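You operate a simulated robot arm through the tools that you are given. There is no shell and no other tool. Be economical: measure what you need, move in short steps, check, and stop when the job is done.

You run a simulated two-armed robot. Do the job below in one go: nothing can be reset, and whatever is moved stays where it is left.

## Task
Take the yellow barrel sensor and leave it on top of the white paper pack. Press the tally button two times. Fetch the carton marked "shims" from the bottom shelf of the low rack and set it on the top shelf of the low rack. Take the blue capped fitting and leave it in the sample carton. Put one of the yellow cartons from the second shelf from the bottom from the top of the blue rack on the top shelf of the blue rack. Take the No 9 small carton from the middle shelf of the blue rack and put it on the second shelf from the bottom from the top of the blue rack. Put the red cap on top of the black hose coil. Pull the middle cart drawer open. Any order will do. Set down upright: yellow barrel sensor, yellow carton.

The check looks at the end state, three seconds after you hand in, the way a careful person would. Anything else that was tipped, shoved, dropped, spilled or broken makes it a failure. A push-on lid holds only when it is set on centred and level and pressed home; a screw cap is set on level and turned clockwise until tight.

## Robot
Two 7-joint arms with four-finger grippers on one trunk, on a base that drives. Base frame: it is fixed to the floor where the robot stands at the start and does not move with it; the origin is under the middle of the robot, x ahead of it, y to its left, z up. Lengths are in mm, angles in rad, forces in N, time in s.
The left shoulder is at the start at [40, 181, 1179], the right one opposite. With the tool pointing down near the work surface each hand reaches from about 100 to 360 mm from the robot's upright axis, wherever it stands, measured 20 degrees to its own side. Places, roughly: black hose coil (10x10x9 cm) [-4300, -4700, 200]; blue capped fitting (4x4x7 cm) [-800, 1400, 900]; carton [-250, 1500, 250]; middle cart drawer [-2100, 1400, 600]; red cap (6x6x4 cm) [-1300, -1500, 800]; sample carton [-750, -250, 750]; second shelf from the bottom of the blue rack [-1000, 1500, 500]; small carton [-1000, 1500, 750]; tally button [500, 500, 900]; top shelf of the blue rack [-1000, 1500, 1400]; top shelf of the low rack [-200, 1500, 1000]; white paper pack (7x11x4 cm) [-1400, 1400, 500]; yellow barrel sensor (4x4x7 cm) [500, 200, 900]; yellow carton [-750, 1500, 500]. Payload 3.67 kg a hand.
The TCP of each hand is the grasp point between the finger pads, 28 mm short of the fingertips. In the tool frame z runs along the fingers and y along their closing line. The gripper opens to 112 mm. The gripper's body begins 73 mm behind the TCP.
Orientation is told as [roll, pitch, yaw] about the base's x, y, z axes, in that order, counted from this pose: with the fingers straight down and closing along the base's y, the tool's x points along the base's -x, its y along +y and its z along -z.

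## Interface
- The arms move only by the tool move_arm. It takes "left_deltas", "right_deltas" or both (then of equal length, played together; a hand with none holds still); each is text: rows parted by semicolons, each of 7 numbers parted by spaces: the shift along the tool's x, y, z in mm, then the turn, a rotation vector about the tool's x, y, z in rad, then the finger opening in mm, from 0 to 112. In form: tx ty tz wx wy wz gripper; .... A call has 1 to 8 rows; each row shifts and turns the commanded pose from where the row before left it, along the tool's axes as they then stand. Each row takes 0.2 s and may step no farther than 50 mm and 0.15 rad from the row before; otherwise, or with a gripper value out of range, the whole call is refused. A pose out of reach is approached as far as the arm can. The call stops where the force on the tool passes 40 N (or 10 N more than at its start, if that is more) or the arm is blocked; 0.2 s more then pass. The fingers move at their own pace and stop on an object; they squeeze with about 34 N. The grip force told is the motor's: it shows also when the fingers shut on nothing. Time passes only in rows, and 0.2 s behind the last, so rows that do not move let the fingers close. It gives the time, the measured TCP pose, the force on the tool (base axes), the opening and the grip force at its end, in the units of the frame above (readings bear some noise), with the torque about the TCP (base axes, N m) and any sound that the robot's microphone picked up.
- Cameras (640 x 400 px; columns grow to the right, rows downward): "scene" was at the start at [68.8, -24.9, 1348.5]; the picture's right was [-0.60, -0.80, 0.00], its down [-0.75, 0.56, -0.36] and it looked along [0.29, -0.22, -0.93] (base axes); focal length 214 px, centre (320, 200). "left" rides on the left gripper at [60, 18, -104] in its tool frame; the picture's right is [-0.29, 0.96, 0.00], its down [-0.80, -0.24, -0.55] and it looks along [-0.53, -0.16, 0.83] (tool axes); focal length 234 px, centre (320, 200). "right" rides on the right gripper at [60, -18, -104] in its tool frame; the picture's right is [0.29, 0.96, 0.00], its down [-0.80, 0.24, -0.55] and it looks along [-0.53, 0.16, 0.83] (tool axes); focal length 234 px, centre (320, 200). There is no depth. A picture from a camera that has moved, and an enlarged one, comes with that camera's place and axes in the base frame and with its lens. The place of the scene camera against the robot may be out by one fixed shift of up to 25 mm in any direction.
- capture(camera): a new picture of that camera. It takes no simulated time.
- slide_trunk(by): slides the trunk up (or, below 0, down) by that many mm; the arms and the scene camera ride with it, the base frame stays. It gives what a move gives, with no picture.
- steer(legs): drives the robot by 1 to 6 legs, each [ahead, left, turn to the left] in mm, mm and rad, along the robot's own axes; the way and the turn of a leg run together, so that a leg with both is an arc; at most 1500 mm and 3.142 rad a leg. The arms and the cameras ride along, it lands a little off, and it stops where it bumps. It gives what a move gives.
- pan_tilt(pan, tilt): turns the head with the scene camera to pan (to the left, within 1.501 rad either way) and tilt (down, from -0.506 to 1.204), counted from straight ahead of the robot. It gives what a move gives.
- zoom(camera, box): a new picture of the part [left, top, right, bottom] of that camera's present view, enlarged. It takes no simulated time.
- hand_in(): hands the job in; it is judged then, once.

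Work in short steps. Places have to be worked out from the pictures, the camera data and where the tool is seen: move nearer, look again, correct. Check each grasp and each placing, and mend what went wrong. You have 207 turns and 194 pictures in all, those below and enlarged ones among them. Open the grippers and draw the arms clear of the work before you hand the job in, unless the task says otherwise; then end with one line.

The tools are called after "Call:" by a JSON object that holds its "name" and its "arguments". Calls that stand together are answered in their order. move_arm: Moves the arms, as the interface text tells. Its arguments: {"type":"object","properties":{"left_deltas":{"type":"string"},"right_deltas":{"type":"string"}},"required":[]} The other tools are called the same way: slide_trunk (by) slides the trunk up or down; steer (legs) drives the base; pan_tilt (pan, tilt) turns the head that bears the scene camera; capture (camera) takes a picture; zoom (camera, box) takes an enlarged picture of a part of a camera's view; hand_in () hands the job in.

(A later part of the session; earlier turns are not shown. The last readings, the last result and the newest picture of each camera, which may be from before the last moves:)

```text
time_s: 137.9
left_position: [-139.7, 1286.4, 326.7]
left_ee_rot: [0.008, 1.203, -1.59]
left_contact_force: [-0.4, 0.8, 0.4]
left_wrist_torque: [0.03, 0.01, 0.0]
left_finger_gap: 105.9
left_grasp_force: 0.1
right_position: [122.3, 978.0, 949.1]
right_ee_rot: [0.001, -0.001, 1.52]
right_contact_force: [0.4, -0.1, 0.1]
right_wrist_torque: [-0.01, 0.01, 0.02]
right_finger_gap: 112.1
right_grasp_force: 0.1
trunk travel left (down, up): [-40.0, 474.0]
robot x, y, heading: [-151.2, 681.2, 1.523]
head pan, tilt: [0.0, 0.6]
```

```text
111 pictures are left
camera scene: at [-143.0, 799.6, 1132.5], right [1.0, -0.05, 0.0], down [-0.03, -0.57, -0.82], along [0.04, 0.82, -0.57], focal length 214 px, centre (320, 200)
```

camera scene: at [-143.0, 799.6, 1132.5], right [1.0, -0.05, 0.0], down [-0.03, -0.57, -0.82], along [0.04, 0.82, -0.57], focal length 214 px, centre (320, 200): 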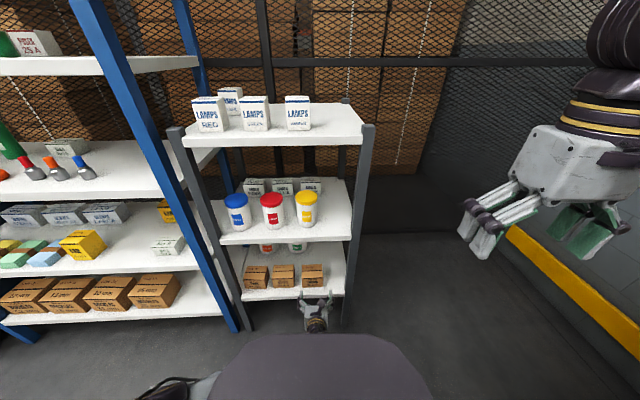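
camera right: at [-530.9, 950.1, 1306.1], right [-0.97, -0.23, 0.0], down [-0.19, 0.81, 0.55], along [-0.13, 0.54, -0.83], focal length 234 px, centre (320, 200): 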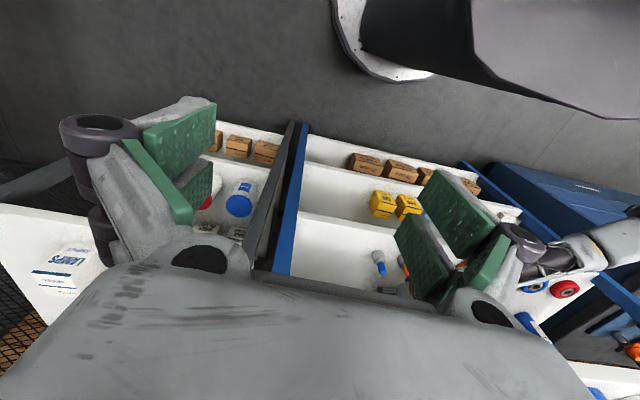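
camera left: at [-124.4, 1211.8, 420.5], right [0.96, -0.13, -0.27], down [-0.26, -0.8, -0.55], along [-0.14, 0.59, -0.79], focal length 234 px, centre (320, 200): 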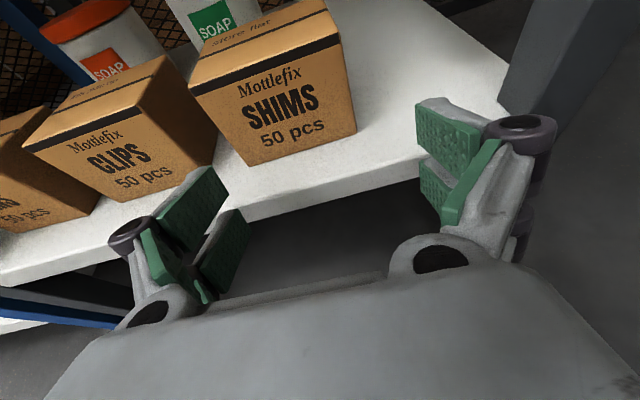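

Measured again: SHIMS x −203…−108. I shift 15.5 left, drive 58 ahead and check the straddle.

Call:
{"name": "move_arm", "arguments": {"left_deltas": "0 -17 0 0 0 0 106; 0 0 0 0 0 0 106"}}

Call:
{"name": "steer", "arguments": {"legs": [[58, 0, 0]]}}

Call:
{"name": "capture", "arguments": {"camera": "left"}}

```text
time_s: 138.5
left_position: [-155.5, 1288.2, 327.4]
left_ee_rot: [0.012, 1.207, -1.59]
left_contact_force: [-0.2, -1.0, -0.8]
left_wrist_torque: [-0.05, -0.01, 0.02]
left_finger_gap: 105.9
left_grasp_force: 0.0
right_position: [121.5, 977.2, 950.4]
right_ee_rot: [0.001, 0.0, 1.52]
right_contact_force: [-0.4, -0.2, -0.5]
right_wrist_torque: [0.01, 0.01, 0.02]
right_finger_gap: 112.0
right_grasp_force: 0.1
trunk travel left (down, up): [-40.0, 474.0]
robot x, y, heading: [-155.2, 681.2, 1.521]
head pan, tilt: [0.0, 0.6]
```

```text
time_s: 139.5
left_position: [-153.5, 1345.8, 327.6]
left_ee_rot: [0.009, 1.204, -1.592]
left_contact_force: [-1.1, 0.6, 5.0]
left_wrist_torque: [-0.34, 0.06, -0.01]
left_finger_gap: 106.5
left_grasp_force: 10.8
right_position: [125.7, 1035.1, 949.9]
right_ee_rot: [0.002, -0.001, 1.522]
right_contact_force: [0.9, 0.7, 0.0]
right_wrist_torque: [-0.03, 0.0, 0.02]
right_finger_gap: 112.1
right_grasp_force: 0.3
trunk travel left (down, up): [-40.0, 474.0]
robot x, y, heading: [-149.4, 740.8, 1.526]
head pan, tilt: [0.0, 0.6]
```

```text
110 pictures are left
camera left: at [-139.1, 1269.6, 421.2], right [0.96, -0.13, -0.27], down [-0.26, -0.8, -0.55], along [-0.14, 0.59, -0.79], focal length 234 px, centre (320, 200)
```

left: 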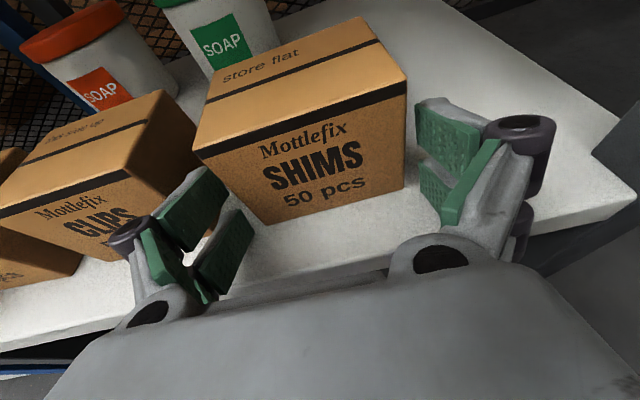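

There's a small contact (5 N) — likely the left fingertip on the carton's corner. I back 20 mm, open to 112, shift 3 left and recheck.

Call:
{"name": "move_arm", "arguments": {"left_deltas": "-7.1 0 -18.7 0 0 0 106; 0 -2 0 0 0 0 112; 0 0 0 0 0 0 112"}}

Call:
{"name": "zoom", "arguments": {"camera": "left", "box": [120, 60, 520, 310]}}

```text
time_s: 140.3
left_position: [-156.2, 1325.6, 327.7]
left_ee_rot: [0.008, 1.206, -1.591]
left_contact_force: [0.4, 0.5, 0.8]
left_wrist_torque: [0.02, -0.04, 0.01]
left_finger_gap: 111.9
left_grasp_force: 0.1
right_position: [125.2, 1034.9, 949.6]
right_ee_rot: [0.001, -0.001, 1.521]
right_contact_force: [0.0, 0.1, -0.7]
right_wrist_torque: [-0.02, -0.02, 0.02]
right_finger_gap: 111.9
right_grasp_force: 0.0
trunk travel left (down, up): [-40.0, 474.0]
robot x, y, heading: [-149.2, 739.8, 1.521]
head pan, tilt: [0.0, 0.6]
```

```text
1.60 times, centred on (320, 185) of left
camera zoom: at [-141.6, 1249.6, 421.0], right [0.96, -0.13, -0.27], down [-0.26, -0.8, -0.55], along [-0.14, 0.59, -0.79], focal length 375 px, centre (320, 224)
```

zoom: 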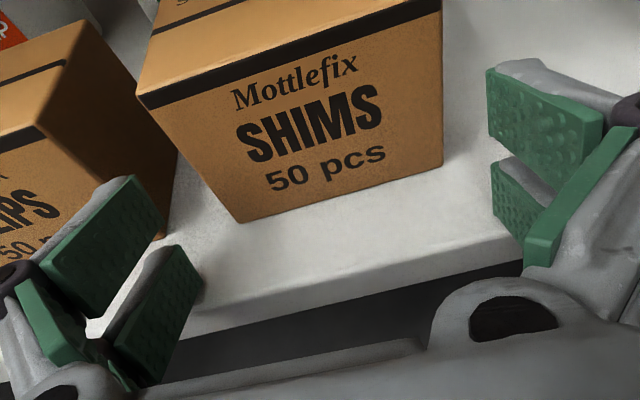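

The lower prongs were likely grazing the shelf. I raise 14 mm, narrow to 108 and go in 56 mm.

Call:
{"name": "move_arm", "arguments": {"left_deltas": "13 0 -5 0 0 0 108; 0 0 0 0 0 0 108; 10 0 26 0 0 0 108; 10 0 26 0 0 0 108; 0 0 0 0 0 0 108"}}

Call:
{"name": "capture", "arguments": {"camera": "left"}}

```text
time_s: 141.5
left_position: [-154.2, 1381.1, 341.6]
left_ee_rot: [0.006, 1.205, -1.593]
left_contact_force: [-0.1, 0.6, 0.2]
left_wrist_torque: [0.0, 0.02, 0.0]
left_finger_gap: 108.0
left_grasp_force: 0.1
right_position: [125.0, 1035.3, 950.4]
right_ee_rot: [0.001, 0.0, 1.522]
right_contact_force: [0.0, 1.3, 0.1]
right_wrist_torque: [0.01, -0.01, 0.0]
right_finger_gap: 111.9
right_grasp_force: 0.0
trunk travel left (down, up): [-40.0, 474.0]
robot x, y, heading: [-147.7, 738.4, 1.525]
head pan, tilt: [0.0, 0.6]
```

```text
108 pictures are left
camera left: at [-140.3, 1305.2, 435.4], right [0.96, -0.13, -0.27], down [-0.26, -0.8, -0.55], along [-0.14, 0.59, -0.79], focal length 234 px, centre (320, 200)
```

left: 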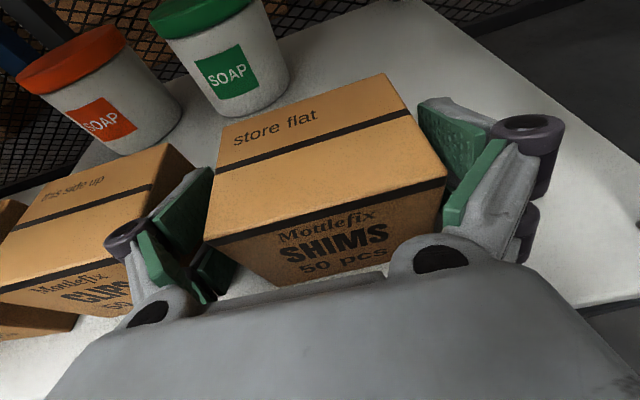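

No contact forces; the carton is straddled. I close and lift.

Call:
{"name": "move_arm", "arguments": {"left_deltas": "0 0 0 0 0 0 80; 0 0 0 0 0 0 80; 0 0 0 0 0 0 80; 4.7 0 -1.8 0 0 0 80; 18.7 0 -7.1 0 0 0 80; 0 0 0 0 0 0 80"}}

Call:
{"name": "capture", "arguments": {"camera": "left"}}

```text
time_s: 142.9
left_position: [-155.1, 1382.1, 366.2]
left_ee_rot: [0.005, 1.205, -1.593]
left_contact_force: [0.6, 0.0, -2.9]
left_wrist_torque: [-0.06, 0.02, -0.01]
left_finger_gap: 90.0
left_grasp_force: 34.0
right_position: [125.4, 1035.0, 949.8]
right_ee_rot: [0.003, 0.001, 1.521]
right_contact_force: [0.5, 0.0, -0.6]
right_wrist_torque: [-0.02, 0.01, 0.03]
right_finger_gap: 112.0
right_grasp_force: 0.0
trunk travel left (down, up): [-40.0, 474.0]
robot x, y, heading: [-149.6, 738.3, 1.523]
head pan, tilt: [0.0, 0.6]
```

```text
107 pictures are left
camera left: at [-140.5, 1305.6, 460.1], right [0.96, -0.13, -0.27], down [-0.26, -0.8, -0.55], along [-0.14, 0.59, -0.79], focal length 234 px, centre (320, 200)
```

left: 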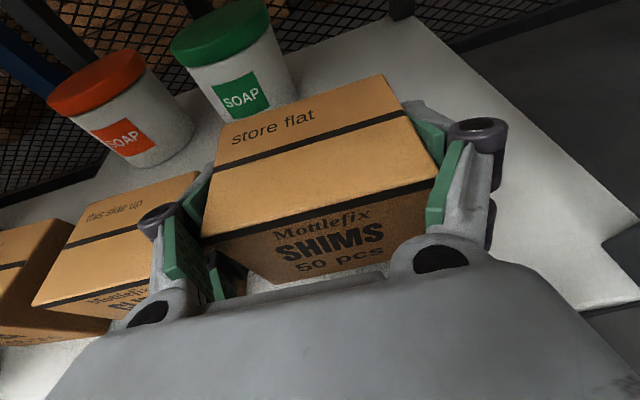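

SHIMS lifted. I back out, then raise the trunk.

Call:
{"name": "steer", "arguments": {"legs": [[-240, 0, 0]]}}

Call:
{"name": "slide_trunk", "arguments": {"by": 400}}

Call:
{"name": "move_arm", "arguments": {"left_deltas": "42 0 -16 0 0 0 80; 42 0 -16 0 0 0 80; 42 0 -16 0 0 0 80; 42 0 -16 0 0 0 80; 42 0 -16 0 0 0 80; 42 0 -16 0 0 0 80; 42 0 -16 0 0 0 80; 42 0 -16 0 0 0 80"}}

Call:
{"name": "capture", "arguments": {"camera": "left"}}

Call:
{"name": "capture", "arguments": {"camera": "scene"}}

```text
time_s: 144.7
left_position: [-166.5, 1139.0, 368.8]
left_ee_rot: [0.007, 1.206, -1.589]
left_contact_force: [0.7, 0.3, -2.6]
left_wrist_torque: [-0.05, -0.03, -0.01]
left_finger_gap: 89.6
left_grasp_force: 33.6
right_position: [113.1, 791.1, 950.9]
right_ee_rot: [0.002, -0.004, 1.523]
right_contact_force: [-1.2, -0.8, 0.3]
right_wrist_torque: [0.01, -0.05, -0.02]
right_finger_gap: 111.8
right_grasp_force: 0.0
trunk travel left (down, up): [-40.0, 474.0]
robot x, y, heading: [-160.4, 493.8, 1.526]
head pan, tilt: [0.0, 0.6]
```

```text
time_s: 148.5
left_position: [-167.0, 1139.4, 767.5]
left_ee_rot: [0.007, 1.206, -1.591]
left_contact_force: [0.6, -0.5, -2.4]
left_wrist_torque: [-0.01, -0.02, 0.0]
left_finger_gap: 89.8
left_grasp_force: 34.4
right_position: [112.3, 793.3, 1350.5]
right_ee_rot: [0.002, 0.0, 1.522]
right_contact_force: [0.2, 0.2, 0.5]
right_wrist_torque: [0.0, 0.0, 0.04]
right_finger_gap: 112.0
right_grasp_force: 0.0
trunk travel left (down, up): [-440.0, 74.0]
robot x, y, heading: [-159.9, 496.8, 1.525]
head pan, tilt: [0.0, 0.6]
```

```text
time_s: 150.3
left_position: [-168.1, 1139.2, 1125.3]
left_ee_rot: [0.002, 1.204, -1.593]
left_contact_force: [-0.6, 0.2, -4.0]
left_wrist_torque: [0.0, 0.02, 0.01]
left_finger_gap: 90.0
left_grasp_force: 34.1
right_position: [113.7, 793.5, 1351.0]
right_ee_rot: [0.002, -0.001, 1.521]
right_contact_force: [0.0, 0.6, -0.7]
right_wrist_torque: [-0.02, -0.04, -0.02]
right_finger_gap: 112.1
right_grasp_force: 0.1
trunk travel left (down, up): [-440.0, 74.0]
robot x, y, heading: [-160.9, 497.4, 1.522]
head pan, tilt: [0.0, 0.6]
```

```text
106 pictures are left
camera left: at [-153.1, 1063.6, 1219.7], right [0.95, -0.13, -0.27], down [-0.26, -0.8, -0.55], along [-0.14, 0.59, -0.79], focal length 234 px, centre (320, 200)
```

left: 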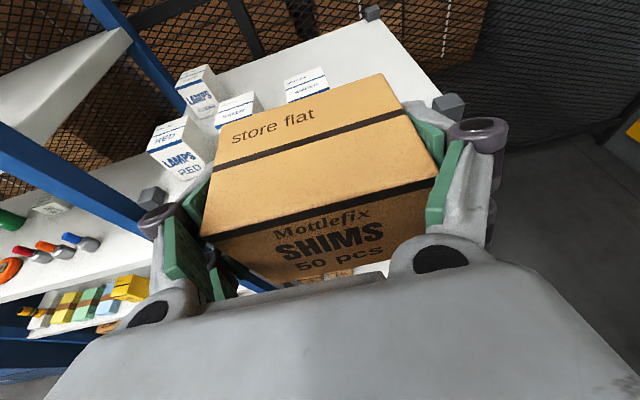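

```text
105 pictures are left
camera scene: at [-151.7, 614.2, 1533.6], right [1.0, -0.05, 0.0], down [-0.03, -0.56, -0.82], along [0.04, 0.82, -0.57], focal length 214 px, centre (320, 200)
```

scene: 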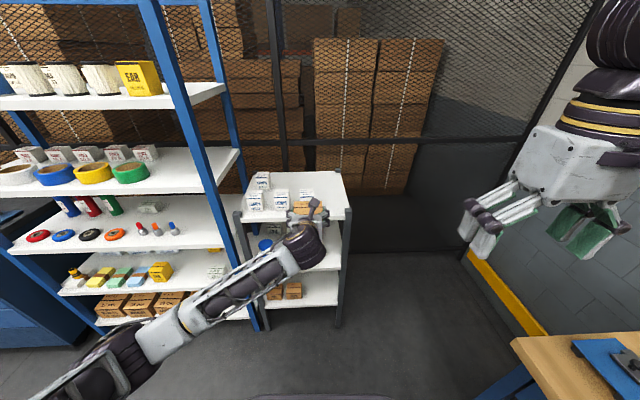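

I need the free spot on this top shelf; third LAMPS box is about x −190. I shift right 85 and view again.

Call:
{"name": "steer", "arguments": {"legs": [[60, -90, 0]]}}

Call:
{"name": "capture", "arguments": {"camera": "left"}}

Call:
{"name": "zoom", "arguments": {"camera": "scene", "box": [160, 150, 360, 280]}}

```text
time_s: 151.5
left_position: [-74.9, 1194.3, 1127.3]
left_ee_rot: [0.01, 1.206, -1.592]
left_contact_force: [-0.6, 0.1, -2.5]
left_wrist_torque: [0.03, 0.01, 0.03]
left_finger_gap: 89.8
left_grasp_force: 34.3
right_position: [206.0, 847.0, 1351.0]
right_ee_rot: [-0.002, -0.001, 1.522]
right_contact_force: [-0.4, 0.7, -0.1]
right_wrist_torque: [0.01, 0.0, 0.0]
right_finger_gap: 112.3
right_grasp_force: 0.1
trunk travel left (down, up): [-440.0, 74.0]
robot x, y, heading: [-66.6, 553.1, 1.523]
head pan, tilt: [0.0, 0.6]
```

```text
104 pictures are left
camera left: at [-61.3, 1118.4, 1220.1], right [0.96, -0.13, -0.27], down [-0.26, -0.8, -0.55], along [-0.14, 0.59, -0.79], focal length 234 px, centre (320, 200)
```

left: 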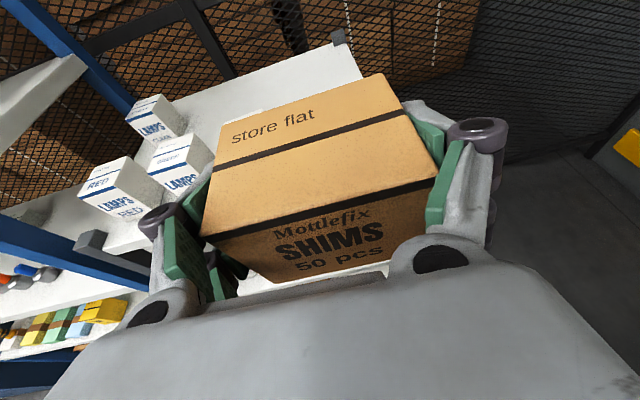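

```text
3.08 times, centred on (260, 215) of scene
camera zoom: at [-60.3, 668.7, 1533.6], right [1.0, -0.05, 0.0], down [-0.03, -0.56, -0.82], along [0.04, 0.82, -0.57], focal length 660 px, centre (505, 154)
```

zoom: 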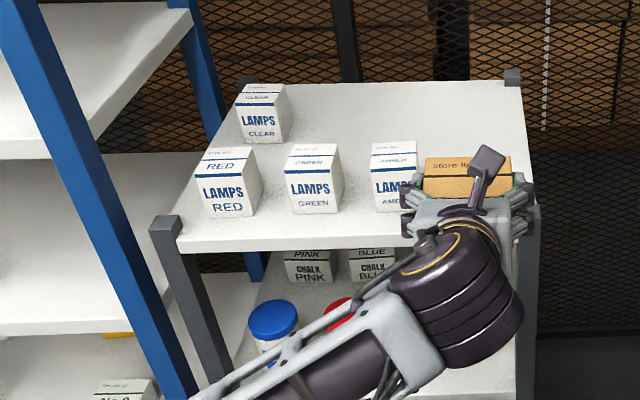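

AMBER's right edge is near x≈−136 and the shelf's right end ≈0; I aim for carton centre x≈−76 at the front. I advance 100 and look.

Call:
{"name": "steer", "arguments": {"legs": [[100, 0, 0]]}}

Call:
{"name": "capture", "arguments": {"camera": "left"}}

Call:
{"name": "zoom", "arguments": {"camera": "scene", "box": [160, 150, 400, 300]}}

```text
time_s: 152.7
left_position: [-70.1, 1292.7, 1126.2]
left_ee_rot: [0.005, 1.206, -1.591]
left_contact_force: [-0.4, 0.1, -2.8]
left_wrist_torque: [0.01, 0.03, -0.02]
left_finger_gap: 89.9
left_grasp_force: 34.1
right_position: [210.1, 947.1, 1351.0]
right_ee_rot: [0.002, -0.003, 1.521]
right_contact_force: [0.3, -0.1, 0.3]
right_wrist_torque: [-0.02, 0.02, 0.03]
right_finger_gap: 112.1
right_grasp_force: 0.0
trunk travel left (down, up): [-440.0, 74.0]
robot x, y, heading: [-62.5, 652.2, 1.523]
head pan, tilt: [0.0, 0.6]
```

```text
102 pictures are left
camera left: at [-56.0, 1217.7, 1220.3], right [0.96, -0.13, -0.27], down [-0.26, -0.8, -0.55], along [-0.14, 0.59, -0.79], focal length 234 px, centre (320, 200)
```

left: 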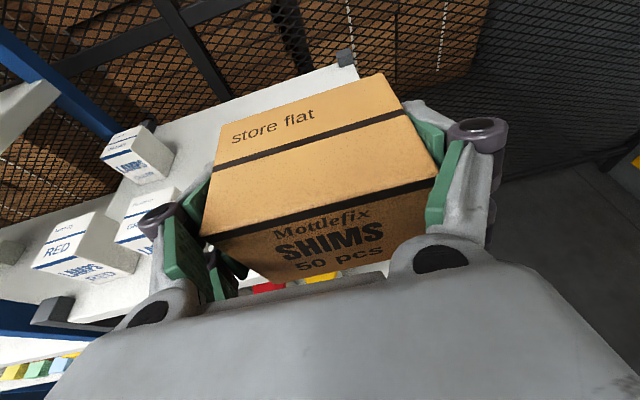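

```text
2.67 times, centred on (280, 225) of scene
camera zoom: at [-55.0, 767.9, 1533.7], right [1.0, -0.05, 0.0], down [-0.03, -0.56, -0.83], along [0.04, 0.82, -0.56], focal length 572 px, centre (427, 133)
```

zoom: 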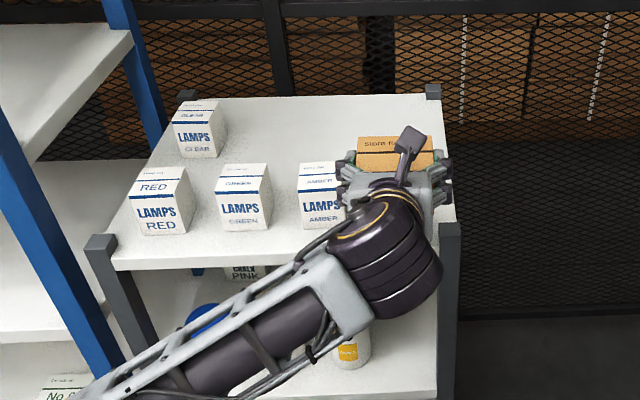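

Free gap is x −134…−12, shelf front ≈1297, AMBER front ≈1365. Target TCP (−80,1335) so that fingers stay ahead of AMBER. I move over and lower partway.

Call:
{"name": "move_arm", "arguments": {"left_deltas": "15 -11 39 0 0 0 80; -28 0 10.7 0 0 0 80; -28 0 10.7 0 0 0 80; 0 0 0 0 0 0 80"}}

Call:
{"name": "capture", "arguments": {"camera": "left"}}

Call:
{"name": "zoom", "arguments": {"camera": "scene", "box": [200, 160, 360, 260]}}

```text
time_s: 153.7
left_position: [-79.7, 1334.6, 1066.5]
left_ee_rot: [0.005, 1.206, -1.591]
left_contact_force: [-0.2, 0.0, -3.2]
left_wrist_torque: [-0.02, 0.0, 0.01]
left_finger_gap: 90.1
left_grasp_force: 33.9
right_position: [211.5, 946.4, 1350.7]
right_ee_rot: [0.002, -0.002, 1.522]
right_contact_force: [-0.3, -0.4, 1.2]
right_wrist_torque: [-0.01, -0.02, 0.01]
right_finger_gap: 111.8
right_grasp_force: 0.1
trunk travel left (down, up): [-440.0, 74.0]
robot x, y, heading: [-63.7, 648.1, 1.525]
head pan, tilt: [0.0, 0.6]
```

```text
100 pictures are left
camera left: at [-65.2, 1259.9, 1159.5], right [0.96, -0.13, -0.27], down [-0.26, -0.8, -0.55], along [-0.14, 0.59, -0.79], focal length 234 px, centre (320, 200)
```

left: 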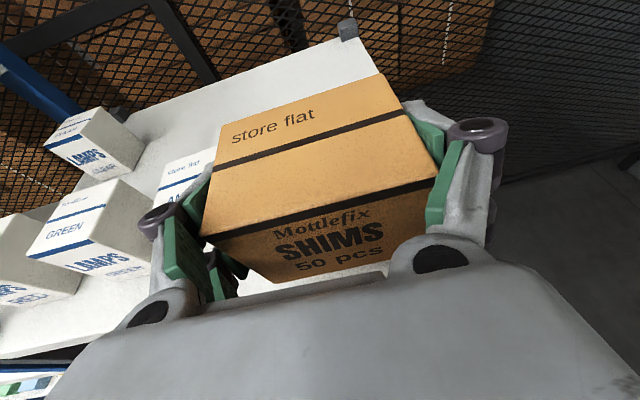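

```text
4.00 times, centred on (280, 210) of scene
camera zoom: at [-54.9, 768.2, 1533.6], right [1.0, -0.05, 0.0], down [-0.03, -0.56, -0.83], along [0.04, 0.82, -0.56], focal length 858 px, centre (480, 160)
```

zoom: 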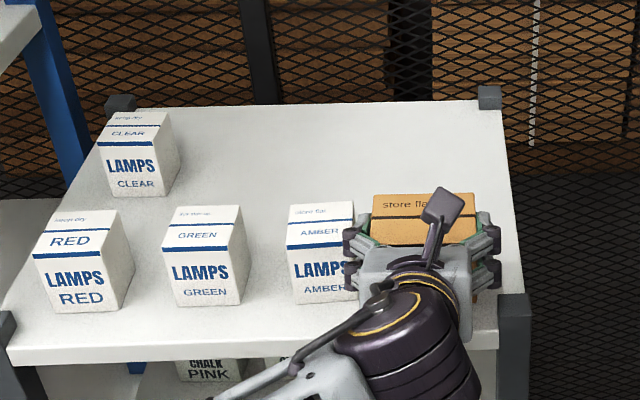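

Slight trim: back 6, right 2, then lower to contact in small steps.

Call:
{"name": "move_arm", "arguments": {"left_deltas": "-2.1 2 -5.6 0 0 0 80; -14 0 5.4 0 0 0 80; -4.7 0 1.8 0 0 0 80; 0 0 0 0 0 0 80"}}

Call:
{"name": "move_arm", "arguments": {"left_deltas": "-2.8 0 1.1 0 0 0 80; -2.8 0 1.1 0 0 0 80; 0 0 0 0 0 0 80"}}

```text
time_s: 154.7
left_position: [-77.0, 1330.0, 1045.4]
left_ee_rot: [0.007, 1.206, -1.591]
left_contact_force: [0.0, 0.7, -2.9]
left_wrist_torque: [-0.03, 0.05, 0.01]
left_finger_gap: 89.9
left_grasp_force: 34.4
right_position: [211.3, 946.8, 1351.0]
right_ee_rot: [0.001, 0.002, 1.523]
right_contact_force: [0.2, 0.1, -0.2]
right_wrist_torque: [-0.02, -0.04, 0.0]
right_finger_gap: 111.9
right_grasp_force: 0.0
trunk travel left (down, up): [-440.0, 74.0]
robot x, y, heading: [-64.5, 651.9, 1.523]
head pan, tilt: [0.0, 0.6]
```

```text
time_s: 155.5
left_position: [-78.2, 1330.5, 1040.4]
left_ee_rot: [0.005, 1.206, -1.594]
left_contact_force: [-0.1, 0.7, -2.5]
left_wrist_torque: [-0.01, 0.02, -0.01]
left_finger_gap: 89.8
left_grasp_force: 34.4
right_position: [210.8, 946.1, 1351.3]
right_ee_rot: [0.002, 0.0, 1.523]
right_contact_force: [-0.9, 0.0, -0.4]
right_wrist_torque: [-0.02, -0.01, -0.01]
right_finger_gap: 112.2
right_grasp_force: 0.1
trunk travel left (down, up): [-440.0, 74.0]
robot x, y, heading: [-60.7, 652.5, 1.524]
head pan, tilt: [0.0, 0.6]
```

Call:
{"name": "move_arm", "arguments": {"left_deltas": "-2.8 0 1.1 0 0 0 80; -2.8 0 1.1 0 0 0 80; 0 0 0 0 0 0 80"}}

Call:
{"name": "capture", "arguments": {"camera": "left"}}

```text
time_s: 156.3
left_position: [-78.3, 1330.9, 1033.8]
left_ee_rot: [0.007, 1.207, -1.591]
left_contact_force: [-0.1, 1.0, -3.5]
left_wrist_torque: [-0.01, 0.0, -0.04]
left_finger_gap: 89.9
left_grasp_force: 34.1
right_position: [211.1, 947.8, 1351.1]
right_ee_rot: [0.002, -0.001, 1.522]
right_contact_force: [0.0, 0.3, 0.8]
right_wrist_torque: [0.01, 0.01, 0.02]
right_finger_gap: 112.1
right_grasp_force: 0.1
trunk travel left (down, up): [-440.0, 74.0]
robot x, y, heading: [-62.2, 651.4, 1.522]
head pan, tilt: [0.0, 0.6]
```

```text
98 pictures are left
camera left: at [-63.5, 1254.4, 1127.9], right [0.96, -0.13, -0.27], down [-0.26, -0.8, -0.55], along [-0.14, 0.59, -0.79], focal length 234 px, centre (320, 200)
```

left: 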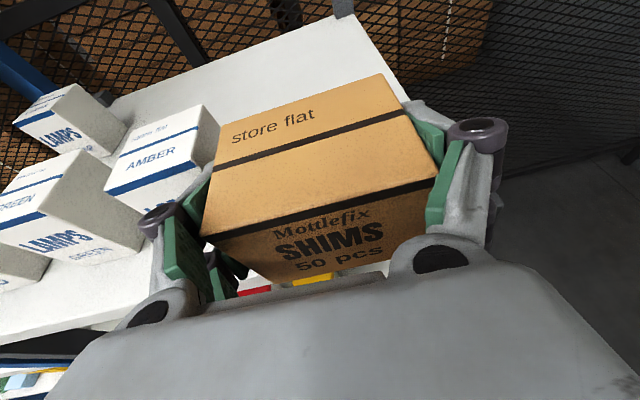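

No contact yet; jar lids below show the carton front would overhang (shelf front ≈1322, AMBER front ≈1387). I shift 20 further in and keep lowering.

Call:
{"name": "move_arm", "arguments": {"left_deltas": "7.1 0 18.7 0 0 0 80; -4.7 0 1.8 0 0 0 80; -2.8 0 1.1 0 0 0 80; 0 0 0 0 0 0 80"}}

Call:
{"name": "move_arm", "arguments": {"left_deltas": "-2.8 0 1.1 0 0 0 80; -2.8 0 1.1 0 0 0 80; 0 0 0 0 0 0 80"}}

Call:
{"name": "capture", "arguments": {"camera": "left"}}

```text
time_s: 157.3
left_position: [-77.0, 1351.2, 1025.4]
left_ee_rot: [0.007, 1.206, -1.591]
left_contact_force: [-0.8, 0.0, -2.8]
left_wrist_torque: [0.01, 0.02, 0.01]
left_finger_gap: 89.8
left_grasp_force: 33.7
right_position: [212.2, 948.1, 1351.4]
right_ee_rot: [0.0, 0.001, 1.521]
right_contact_force: [0.1, 0.3, 0.7]
right_wrist_torque: [0.0, -0.02, -0.02]
right_finger_gap: 111.9
right_grasp_force: 0.1
trunk travel left (down, up): [-440.0, 74.0]
robot x, y, heading: [-62.5, 653.1, 1.524]
head pan, tilt: [0.0, 0.6]
```

```text
time_s: 158.1
left_position: [-77.6, 1350.4, 1022.3]
left_ee_rot: [0.011, 1.21, -1.588]
left_contact_force: [-1.1, 2.4, 6.0]
left_wrist_torque: [-0.22, -0.42, 0.11]
left_finger_gap: 90.1
left_grasp_force: 33.9
right_position: [211.8, 946.3, 1351.1]
right_ee_rot: [0.001, -0.003, 1.522]
right_contact_force: [0.8, 0.5, -0.3]
right_wrist_torque: [0.0, -0.01, 0.0]
right_finger_gap: 112.1
right_grasp_force: 0.1
trunk travel left (down, up): [-440.0, 74.0]
robot x, y, heading: [-64.2, 650.8, 1.525]
head pan, tilt: [0.0, 0.6]
```

```text
97 pictures are left
camera left: at [-63.2, 1274.0, 1115.5], right [0.96, -0.13, -0.27], down [-0.26, -0.79, -0.55], along [-0.14, 0.59, -0.79], focal length 234 px, centre (320, 200)
```

left: 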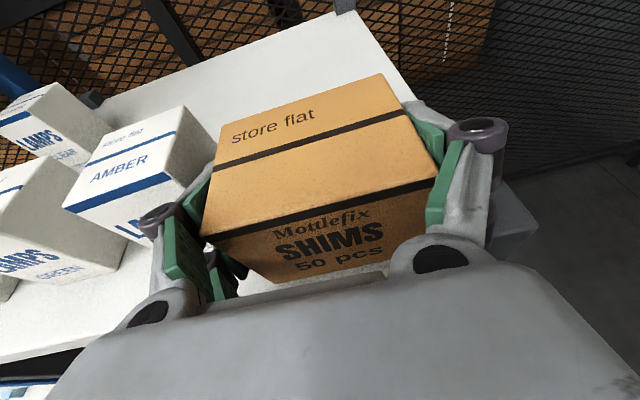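

Contact at z≈1022, weighted to the right-front. I press 2 mm more to see whether it flattens.

Call:
{"name": "move_arm", "arguments": {"left_deltas": "-1.9 0 0.7 0 0 0 80; 0 0 0 0 0 0 80"}}

Call:
{"name": "zoom", "arguments": {"camera": "left", "box": [400, 90, 600, 270]}}

Call:
{"name": "zoom", "arguments": {"camera": "scene", "box": [260, 170, 360, 240]}}

```text
time_s: 158.7
left_position: [-78.2, 1350.0, 1021.2]
left_ee_rot: [0.013, 1.21, -1.585]
left_contact_force: [-2.3, 3.9, 18.5]
left_wrist_torque: [-0.48, -0.71, 0.08]
left_finger_gap: 90.0
left_grasp_force: 34.1
right_position: [210.8, 945.2, 1350.2]
right_ee_rot: [0.001, -0.001, 1.522]
right_contact_force: [-0.6, 0.4, -0.4]
right_wrist_torque: [0.0, 0.01, 0.0]
right_finger_gap: 112.1
right_grasp_force: 0.0
trunk travel left (down, up): [-440.0, 74.0]
robot x, y, heading: [-64.4, 651.1, 1.528]
head pan, tilt: [0.0, 0.6]
```

```text
2.22 times, centred on (500, 180) of left
camera zoom: at [-63.2, 1273.7, 1115.1], right [0.96, -0.13, -0.27], down [-0.26, -0.79, -0.55], along [-0.14, 0.6, -0.79], focal length 520 px, centre (-80, 244)
```

zoom: 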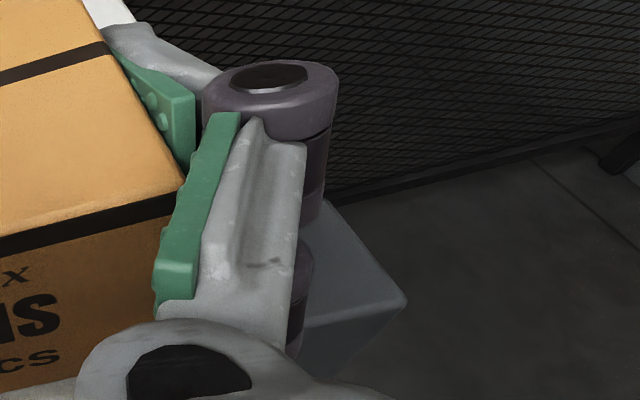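

```text
5.71 times, centred on (310, 205) of scene
camera zoom: at [-55.1, 767.0, 1533.8], right [1.0, -0.05, 0.0], down [-0.03, -0.56, -0.83], along [0.04, 0.82, -0.56], focal length 1226 px, centre (377, 171)
```

zoom: 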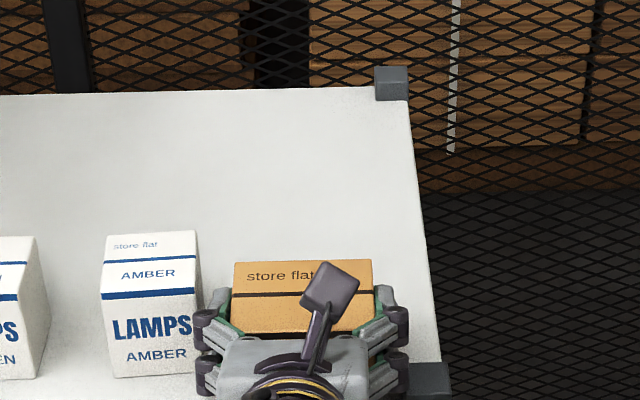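

Most likely the carton's front edge is on the shelf (maybe the knuckle brushes the post cap). I ease up 1 mm, open slightly to 98, and rise.

Call:
{"name": "move_arm", "arguments": {"left_deltas": "1 0 -0.4 0 0 0 80; 0 0 0 0 0 0 92; 0 0 0 0 0 0 97; 0 0 0 0 0 0 97"}}

Call:
{"name": "capture", "arguments": {"camera": "left"}}

```text
time_s: 159.7
left_position: [-77.1, 1351.7, 1020.5]
left_ee_rot: [0.006, 1.203, -1.593]
left_contact_force: [0.4, -0.2, 0.9]
left_wrist_torque: [0.02, 0.0, 0.01]
left_finger_gap: 96.8
left_grasp_force: 0.0
right_position: [210.7, 946.9, 1351.4]
right_ee_rot: [0.002, 0.001, 1.523]
right_contact_force: [-0.5, 0.4, -0.1]
right_wrist_torque: [-0.03, 0.01, 0.01]
right_finger_gap: 111.9
right_grasp_force: 0.0
trunk travel left (down, up): [-440.0, 74.0]
robot x, y, heading: [-64.0, 650.3, 1.521]
head pan, tilt: [0.0, 0.6]
```

```text
94 pictures are left
camera left: at [-62.9, 1274.7, 1112.6], right [0.95, -0.13, -0.27], down [-0.26, -0.8, -0.55], along [-0.14, 0.59, -0.79], focal length 234 px, centre (320, 200)
```

left: 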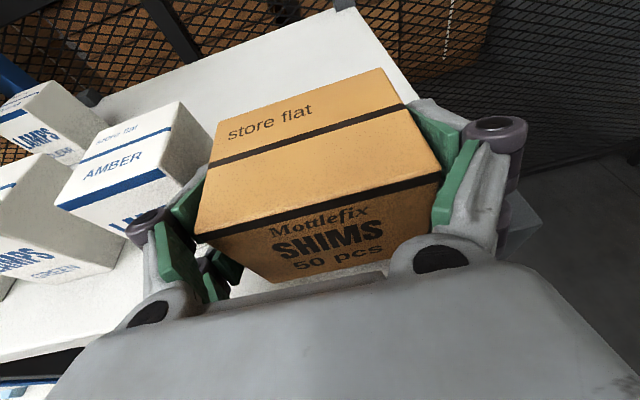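

Released without residual force. I rise 25 and draw back.

Call:
{"name": "move_arm", "arguments": {"left_deltas": "11.7 0 -4.5 0 0 0 97; 14 0 -5.4 0 0 0 97; -8 0 -40 0 0 0 97; -8 0 -40 0 0 0 97; -8 0 -40 0 0 0 97"}}

Call:
{"name": "capture", "arguments": {"camera": "left"}}

```text
time_s: 160.9
left_position: [-81.5, 1228.5, 1068.5]
left_ee_rot: [0.008, 1.208, -1.591]
left_contact_force: [-0.9, -0.8, 0.2]
left_wrist_torque: [0.01, 0.0, 0.0]
left_finger_gap: 97.2
left_grasp_force: 0.0
right_position: [210.3, 947.6, 1350.5]
right_ee_rot: [0.002, -0.001, 1.52]
right_contact_force: [0.7, -0.1, -0.3]
right_wrist_torque: [0.03, -0.02, -0.01]
right_finger_gap: 112.2
right_grasp_force: 0.1
trunk travel left (down, up): [-440.0, 74.0]
robot x, y, heading: [-67.6, 656.5, 1.52]
head pan, tilt: [0.0, 0.6]
```

```text
93 pictures are left
camera left: at [-66.4, 1152.6, 1161.1], right [0.96, -0.13, -0.27], down [-0.26, -0.8, -0.55], along [-0.14, 0.59, -0.79], focal length 234 px, centre (320, 200)
```

left: 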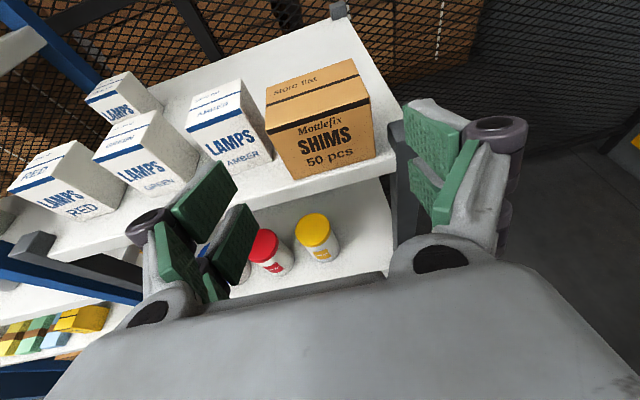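

SHIMS sits well on the top shelf. Next the blue-capped fitting: I move left in front of the blue rack, lower the trunk and steepen the hand to pitch ≈0.75.

Call:
{"name": "steer", "arguments": {"legs": [[-90, 0, 0], [0, 690, 0]]}}

Call:
{"name": "slide_trunk", "arguments": {"by": -150}}

Call:
{"name": "move_arm", "arguments": {"left_deltas": "0 0 0 0 -0.115 0 60; 0 0 0 0 -0.115 0 60; 0 0 0 0 -0.115 0 60; 0 0 0 0 -0.112 0 60; 0 0 0 0 0 0 60"}}

Call:
{"name": "capture", "arguments": {"camera": "left"}}

```text
time_s: 165.5
left_position: [-772.6, 1173.8, 1067.1]
left_ee_rot: [0.005, 1.204, -1.595]
left_contact_force: [0.6, 0.4, -0.1]
left_wrist_torque: [-0.04, 0.01, 0.03]
left_finger_gap: 97.0
left_grasp_force: 0.0
right_position: [-480.7, 891.2, 1351.0]
right_ee_rot: [0.0, -0.002, 1.52]
right_contact_force: [0.3, -0.3, -1.0]
right_wrist_torque: [-0.01, -0.02, -0.01]
right_finger_gap: 112.1
right_grasp_force: 0.1
trunk travel left (down, up): [-440.0, 74.0]
robot x, y, heading: [-757.6, 596.1, 1.523]
head pan, tilt: [0.0, 0.6]
```

```text
time_s: 167.2
left_position: [-772.4, 1173.8, 916.9]
left_ee_rot: [0.007, 1.207, -1.592]
left_contact_force: [-0.3, -0.5, 1.2]
left_wrist_torque: [0.02, 0.0, -0.03]
left_finger_gap: 97.0
left_grasp_force: 0.1
right_position: [-482.6, 891.6, 1200.2]
right_ee_rot: [0.002, -0.001, 1.52]
right_contact_force: [0.1, 0.6, -0.7]
right_wrist_torque: [0.01, 0.01, 0.01]
right_finger_gap: 112.1
right_grasp_force: 0.0
trunk travel left (down, up): [-290.0, 224.0]
robot x, y, heading: [-756.7, 594.5, 1.522]
head pan, tilt: [0.0, 0.6]
```

```text
time_s: 168.4
left_position: [-773.5, 1173.7, 917.0]
left_ee_rot: [0.003, 0.747, -1.598]
left_contact_force: [-0.3, 0.4, 1.7]
left_wrist_torque: [0.0, 0.01, 0.03]
left_finger_gap: 60.3
left_grasp_force: 0.1
right_position: [-481.2, 891.6, 1200.3]
right_ee_rot: [0.001, -0.001, 1.521]
right_contact_force: [0.8, 0.9, 0.8]
right_wrist_torque: [0.03, 0.02, -0.02]
right_finger_gap: 112.1
right_grasp_force: 0.1
trunk travel left (down, up): [-290.0, 224.0]
robot x, y, heading: [-758.7, 598.4, 1.524]
head pan, tilt: [0.0, 0.6]
```

```text
92 pictures are left
camera left: at [-757.8, 1146.7, 1034.2], right [0.95, -0.24, -0.19], down [-0.27, -0.95, -0.14], along [-0.15, 0.18, -0.97], focal length 234 px, centre (320, 200)
```

left: 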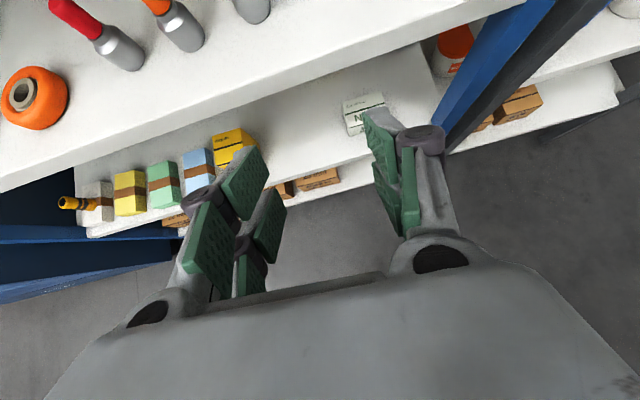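

The blue fitting's base shows near (−805,1393). I drive ahead 115 and left 33, then look.

Call:
{"name": "steer", "arguments": {"legs": [[110, 36, 0]]}}

Call:
{"name": "capture", "arguments": {"camera": "left"}}

```text
time_s: 169.6
left_position: [-802.9, 1286.1, 916.0]
left_ee_rot: [0.002, 0.748, -1.596]
left_contact_force: [0.0, 0.3, -0.6]
left_wrist_torque: [0.03, 0.0, 0.02]
left_finger_gap: 60.2
left_grasp_force: 0.1
right_position: [-511.8, 1002.7, 1199.1]
right_ee_rot: [0.003, -0.002, 1.518]
right_contact_force: [0.1, -0.3, 0.7]
right_wrist_torque: [-0.01, -0.01, 0.01]
right_finger_gap: 111.9
right_grasp_force: 0.1
trunk travel left (down, up): [-290.0, 224.0]
robot x, y, heading: [-788.9, 707.7, 1.519]
head pan, tilt: [0.0, 0.6]
```

```text
91 pictures are left
camera left: at [-787.6, 1258.6, 1033.9], right [0.95, -0.24, -0.19], down [-0.27, -0.95, -0.14], along [-0.15, 0.18, -0.97], focal length 234 px, centre (320, 200)
```

left: 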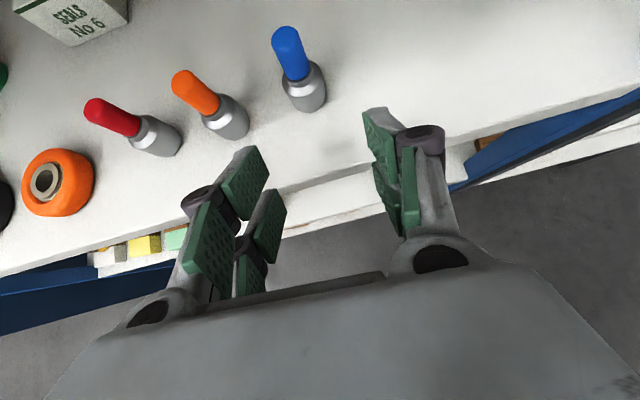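

Fitting axis ≈(−803,1388), top ≈912. I lower 30 and advance 100 with opening 58.

Call:
{"name": "move_arm", "arguments": {"left_deltas": "-20.5 -2.5 22 0 0 0 58; 24.9 0 23.1 0 0 0 58; 24.9 0 23.1 0 0 0 58; 0 0 0 0 0 0 58"}}

Call:
{"name": "capture", "arguments": {"camera": "left"}}

```text
time_s: 170.6
left_position: [-804.5, 1353.3, 886.0]
left_ee_rot: [0.003, 0.749, -1.595]
left_contact_force: [0.9, -0.4, 0.0]
left_wrist_torque: [0.03, 0.0, 0.0]
left_finger_gap: 58.0
left_grasp_force: 0.1
right_position: [-511.6, 1000.5, 1200.7]
right_ee_rot: [0.001, -0.002, 1.518]
right_contact_force: [0.3, 0.0, 0.7]
right_wrist_torque: [0.03, -0.02, 0.02]
right_finger_gap: 112.1
right_grasp_force: 0.0
trunk travel left (down, up): [-290.0, 224.0]
robot x, y, heading: [-784.4, 705.7, 1.522]
head pan, tilt: [0.0, 0.6]
```

```text
90 pictures are left
camera left: at [-787.8, 1325.3, 1003.9], right [0.95, -0.24, -0.19], down [-0.27, -0.95, -0.14], along [-0.15, 0.18, -0.97], focal length 234 px, centre (320, 200)
```

left: 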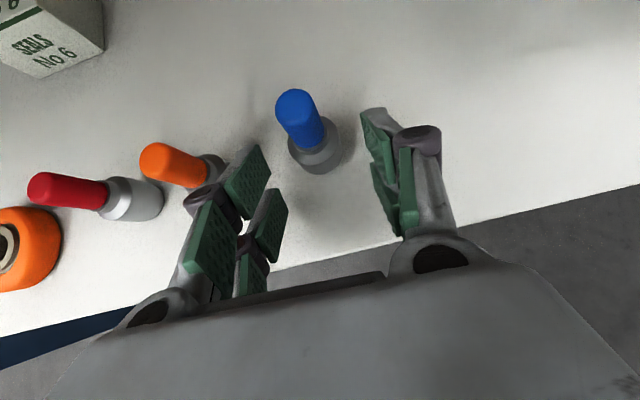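

Aligned. I narrow to 52, advance 35 and close.

Call:
{"name": "move_arm", "arguments": {"left_deltas": "0 0 0 0 0 0 52; 12.8 0 11.9 0 0 0 52; 12.8 0 11.9 0 0 0 52; 0 0 0 0 0 0 52"}}

Call:
{"name": "capture", "arguments": {"camera": "left"}}

```text
time_s: 171.6
left_position: [-803.2, 1386.6, 887.4]
left_ee_rot: [0.002, 0.75, -1.598]
left_contact_force: [0.1, -0.3, 0.3]
left_wrist_torque: [0.0, -0.02, 0.0]
left_finger_gap: 51.9
left_grasp_force: 0.0
right_position: [-512.5, 1000.9, 1200.1]
right_ee_rot: [0.003, -0.003, 1.519]
right_contact_force: [-0.7, -0.7, 0.8]
right_wrist_torque: [0.02, -0.02, 0.01]
right_finger_gap: 111.9
right_grasp_force: 0.0
trunk travel left (down, up): [-290.0, 224.0]
robot x, y, heading: [-788.2, 711.5, 1.522]
head pan, tilt: [0.0, 0.6]
```

```text
89 pictures are left
camera left: at [-787.0, 1360.6, 1004.1], right [0.95, -0.24, -0.19], down [-0.27, -0.95, -0.14], along [-0.15, 0.18, -0.97], focal length 234 px, centre (320, 200)
```

left: 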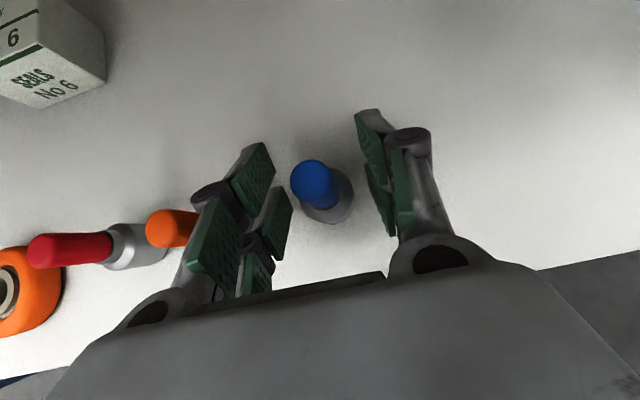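

The fitting is centred between the pads. Close and lift.

Call:
{"name": "move_arm", "arguments": {"left_deltas": "0 0 0 0 0 0 10; 0 0 0 0 0 0 10; 0 0 0 0 0 0 10; 6.8 0 -7.3 0 0 0 10; 20.4 0 -22 0 0 0 10; 0 0 0 0 0 0 10"}}

Call:
{"name": "capture", "arguments": {"camera": "left"}}

```text
time_s: 173.0
left_position: [-801.5, 1387.6, 925.5]
left_ee_rot: [0.003, 0.749, -1.597]
left_contact_force: [-0.4, 0.6, -0.6]
left_wrist_torque: [0.02, 0.01, 0.0]
left_finger_gap: 31.9
left_grasp_force: 33.8
right_position: [-512.5, 1002.9, 1200.5]
right_ee_rot: [0.003, 0.0, 1.519]
right_contact_force: [-0.8, -0.1, -0.2]
right_wrist_torque: [-0.01, 0.02, 0.03]
right_finger_gap: 112.2
right_grasp_force: 0.0
trunk travel left (down, up): [-290.0, 224.0]
robot x, y, heading: [-789.9, 709.3, 1.519]
head pan, tilt: [0.0, 0.6]
```

```text
88 pictures are left
camera left: at [-786.6, 1360.8, 1043.3], right [0.95, -0.24, -0.19], down [-0.27, -0.95, -0.14], along [-0.15, 0.18, -0.97], focal length 234 px, centre (320, 200)
```

left: 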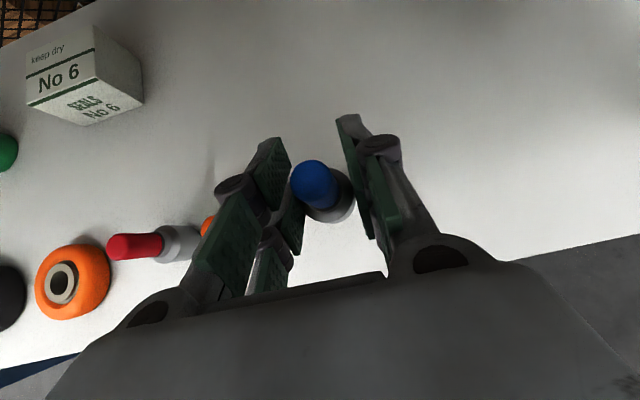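

Gripped. I back out, raise the trunk, move right, then turn to face the table with the sample carton.

Call:
{"name": "steer", "arguments": {"legs": [[-190, 0, 0], [0, -560, 0]]}}

Call:
{"name": "slide_trunk", "arguments": {"by": 220}}

Call:
{"name": "steer", "arguments": {"legs": [[0, 0, 1.62], [0, 400, 0]]}}

Call:
{"name": "capture", "arguments": {"camera": "scene"}}

Call:
{"name": "capture", "arguments": {"camera": "left"}}

```text
time_s: 177.5
left_position: [-248.0, 1168.0, 926.0]
left_ee_rot: [0.004, 0.748, -1.599]
left_contact_force: [0.7, -0.6, -1.3]
left_wrist_torque: [0.0, 0.0, 0.02]
left_finger_gap: 31.7
left_grasp_force: 34.5
right_position: [41.8, 782.1, 1200.0]
right_ee_rot: [0.002, -0.002, 1.519]
right_contact_force: [0.7, -0.9, 1.5]
right_wrist_torque: [-0.01, 0.01, -0.02]
right_finger_gap: 111.9
right_grasp_force: 0.0
trunk travel left (down, up): [-290.0, 224.0]
robot x, y, heading: [-235.2, 486.2, 1.517]
head pan, tilt: [0.0, 0.6]
```

```text
time_s: 179.9
left_position: [-248.4, 1167.6, 1146.0]
left_ee_rot: [0.004, 0.748, -1.597]
left_contact_force: [0.6, -0.1, -1.8]
left_wrist_torque: [0.0, 0.0, 0.0]
left_finger_gap: 32.2
left_grasp_force: 33.8
right_position: [41.4, 782.4, 1421.1]
right_ee_rot: [0.001, -0.001, 1.517]
right_contact_force: [-0.5, -0.4, -0.1]
right_wrist_torque: [0.02, 0.01, 0.0]
right_finger_gap: 112.1
right_grasp_force: 0.2
trunk travel left (down, up): [-510.0, 4.0]
robot x, y, heading: [-235.4, 489.8, 1.524]
head pan, tilt: [0.0, 0.6]
```

```text
time_s: 186.8
left_position: [-914.4, 42.1, 1145.0]
left_ee_rot: [0.002, 0.748, 0.018]
left_contact_force: [0.6, 0.0, -1.2]
left_wrist_torque: [0.03, -0.01, 0.0]
left_finger_gap: 31.9
left_grasp_force: 34.3
right_position: [-543.6, 351.2, 1419.7]
right_ee_rot: [0.001, -0.002, 3.137]
right_contact_force: [0.6, 0.0, 0.7]
right_wrist_torque: [0.0, 0.02, 0.02]
right_finger_gap: 112.2
right_grasp_force: 0.1
trunk travel left (down, up): [-510.0, 4.0]
robot x, y, heading: [-238.0, 90.5, 3.136]
head pan, tilt: [0.0, 0.6]
```

```text
87 pictures are left
camera scene: at [-340.6, 98.7, 1602.9], right [0.0, 1.0, 0.0], down [0.57, 0.0, -0.82], along [-0.82, 0.0, -0.57], focal length 214 px, centre (320, 200)
```

scene: 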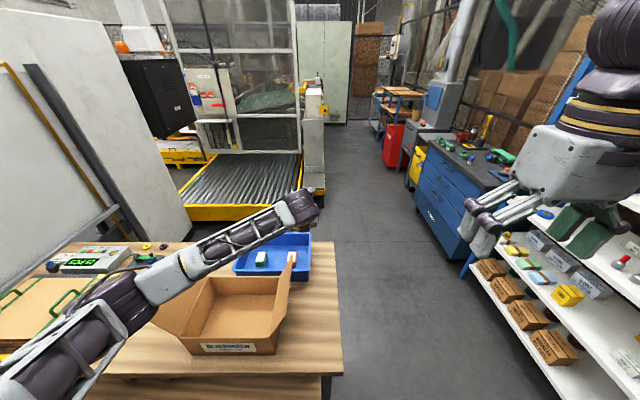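

```text
86 pictures are left
camera left: at [-888.9, 61.6, 1263.1], right [0.19, 0.96, -0.19], down [0.97, -0.22, -0.14], along [-0.18, -0.16, -0.97], focal length 234 px, centre (320, 200)
```

left: 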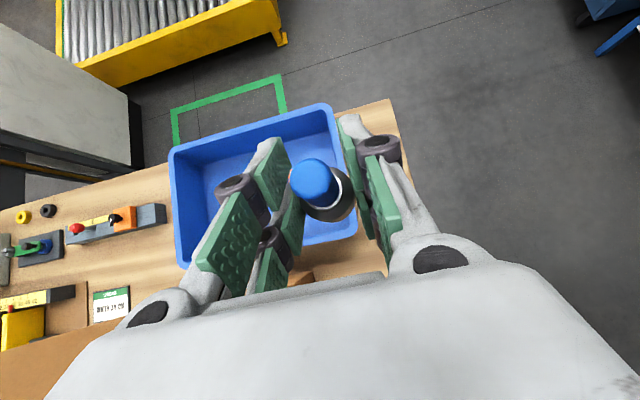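

I move over the carton: back 160 and left 250 at safe height, and look down with the wrist camera.

Call:
{"name": "steer", "arguments": {"legs": [[-160, 0, 0], [0, 250, 0]]}}

Call:
{"name": "capture", "arguments": {"camera": "left"}}

Call:
{"name": "capture", "arguments": {"camera": "scene"}}

```text
time_s: 189.7
left_position: [-754.2, -206.5, 1146.1]
left_ee_rot: [0.0, 0.749, 0.018]
left_contact_force: [0.8, 0.4, -0.8]
left_wrist_torque: [0.02, 0.0, 0.02]
left_finger_gap: 31.9
left_grasp_force: 33.9
right_position: [-381.6, 101.4, 1420.0]
right_ee_rot: [0.005, -0.001, 3.133]
right_contact_force: [-0.2, 0.0, 0.1]
right_wrist_torque: [-0.01, 0.02, 0.01]
right_finger_gap: 111.9
right_grasp_force: 0.1
trunk travel left (down, up): [-510.0, 4.0]
robot x, y, heading: [-74.9, -165.9, 3.136]
head pan, tilt: [0.0, 0.6]
```

```text
85 pictures are left
camera left: at [-728.2, -187.2, 1263.4], right [0.2, 0.96, -0.19], down [0.96, -0.23, -0.14], along [-0.18, -0.16, -0.97], focal length 234 px, centre (320, 200)
```

left: 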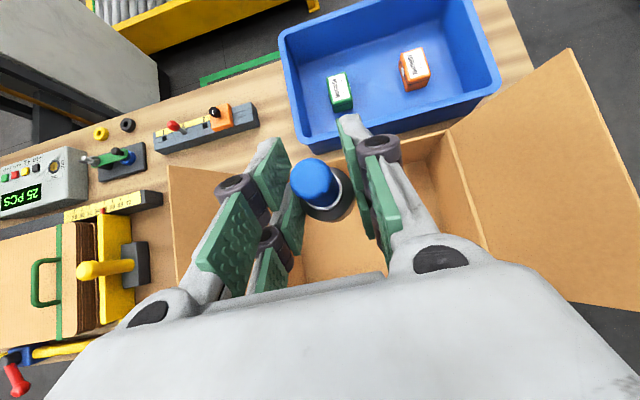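

```text
84 pictures are left
camera scene: at [-179.8, -151.9, 1603.0], right [0.01, 1.0, 0.0], down [0.56, 0.0, -0.83], along [-0.83, 0.0, -0.56], focal length 214 px, centre (320, 200)
```

scene: 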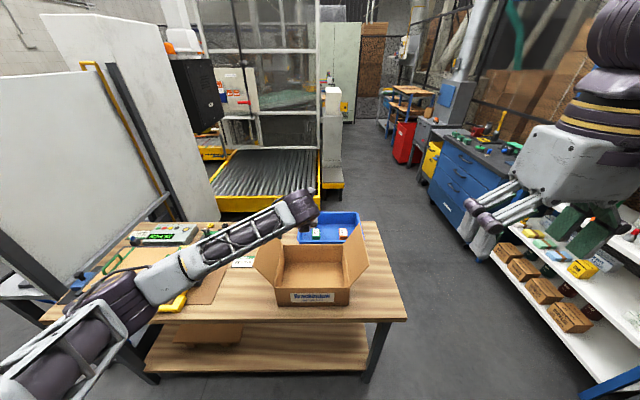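

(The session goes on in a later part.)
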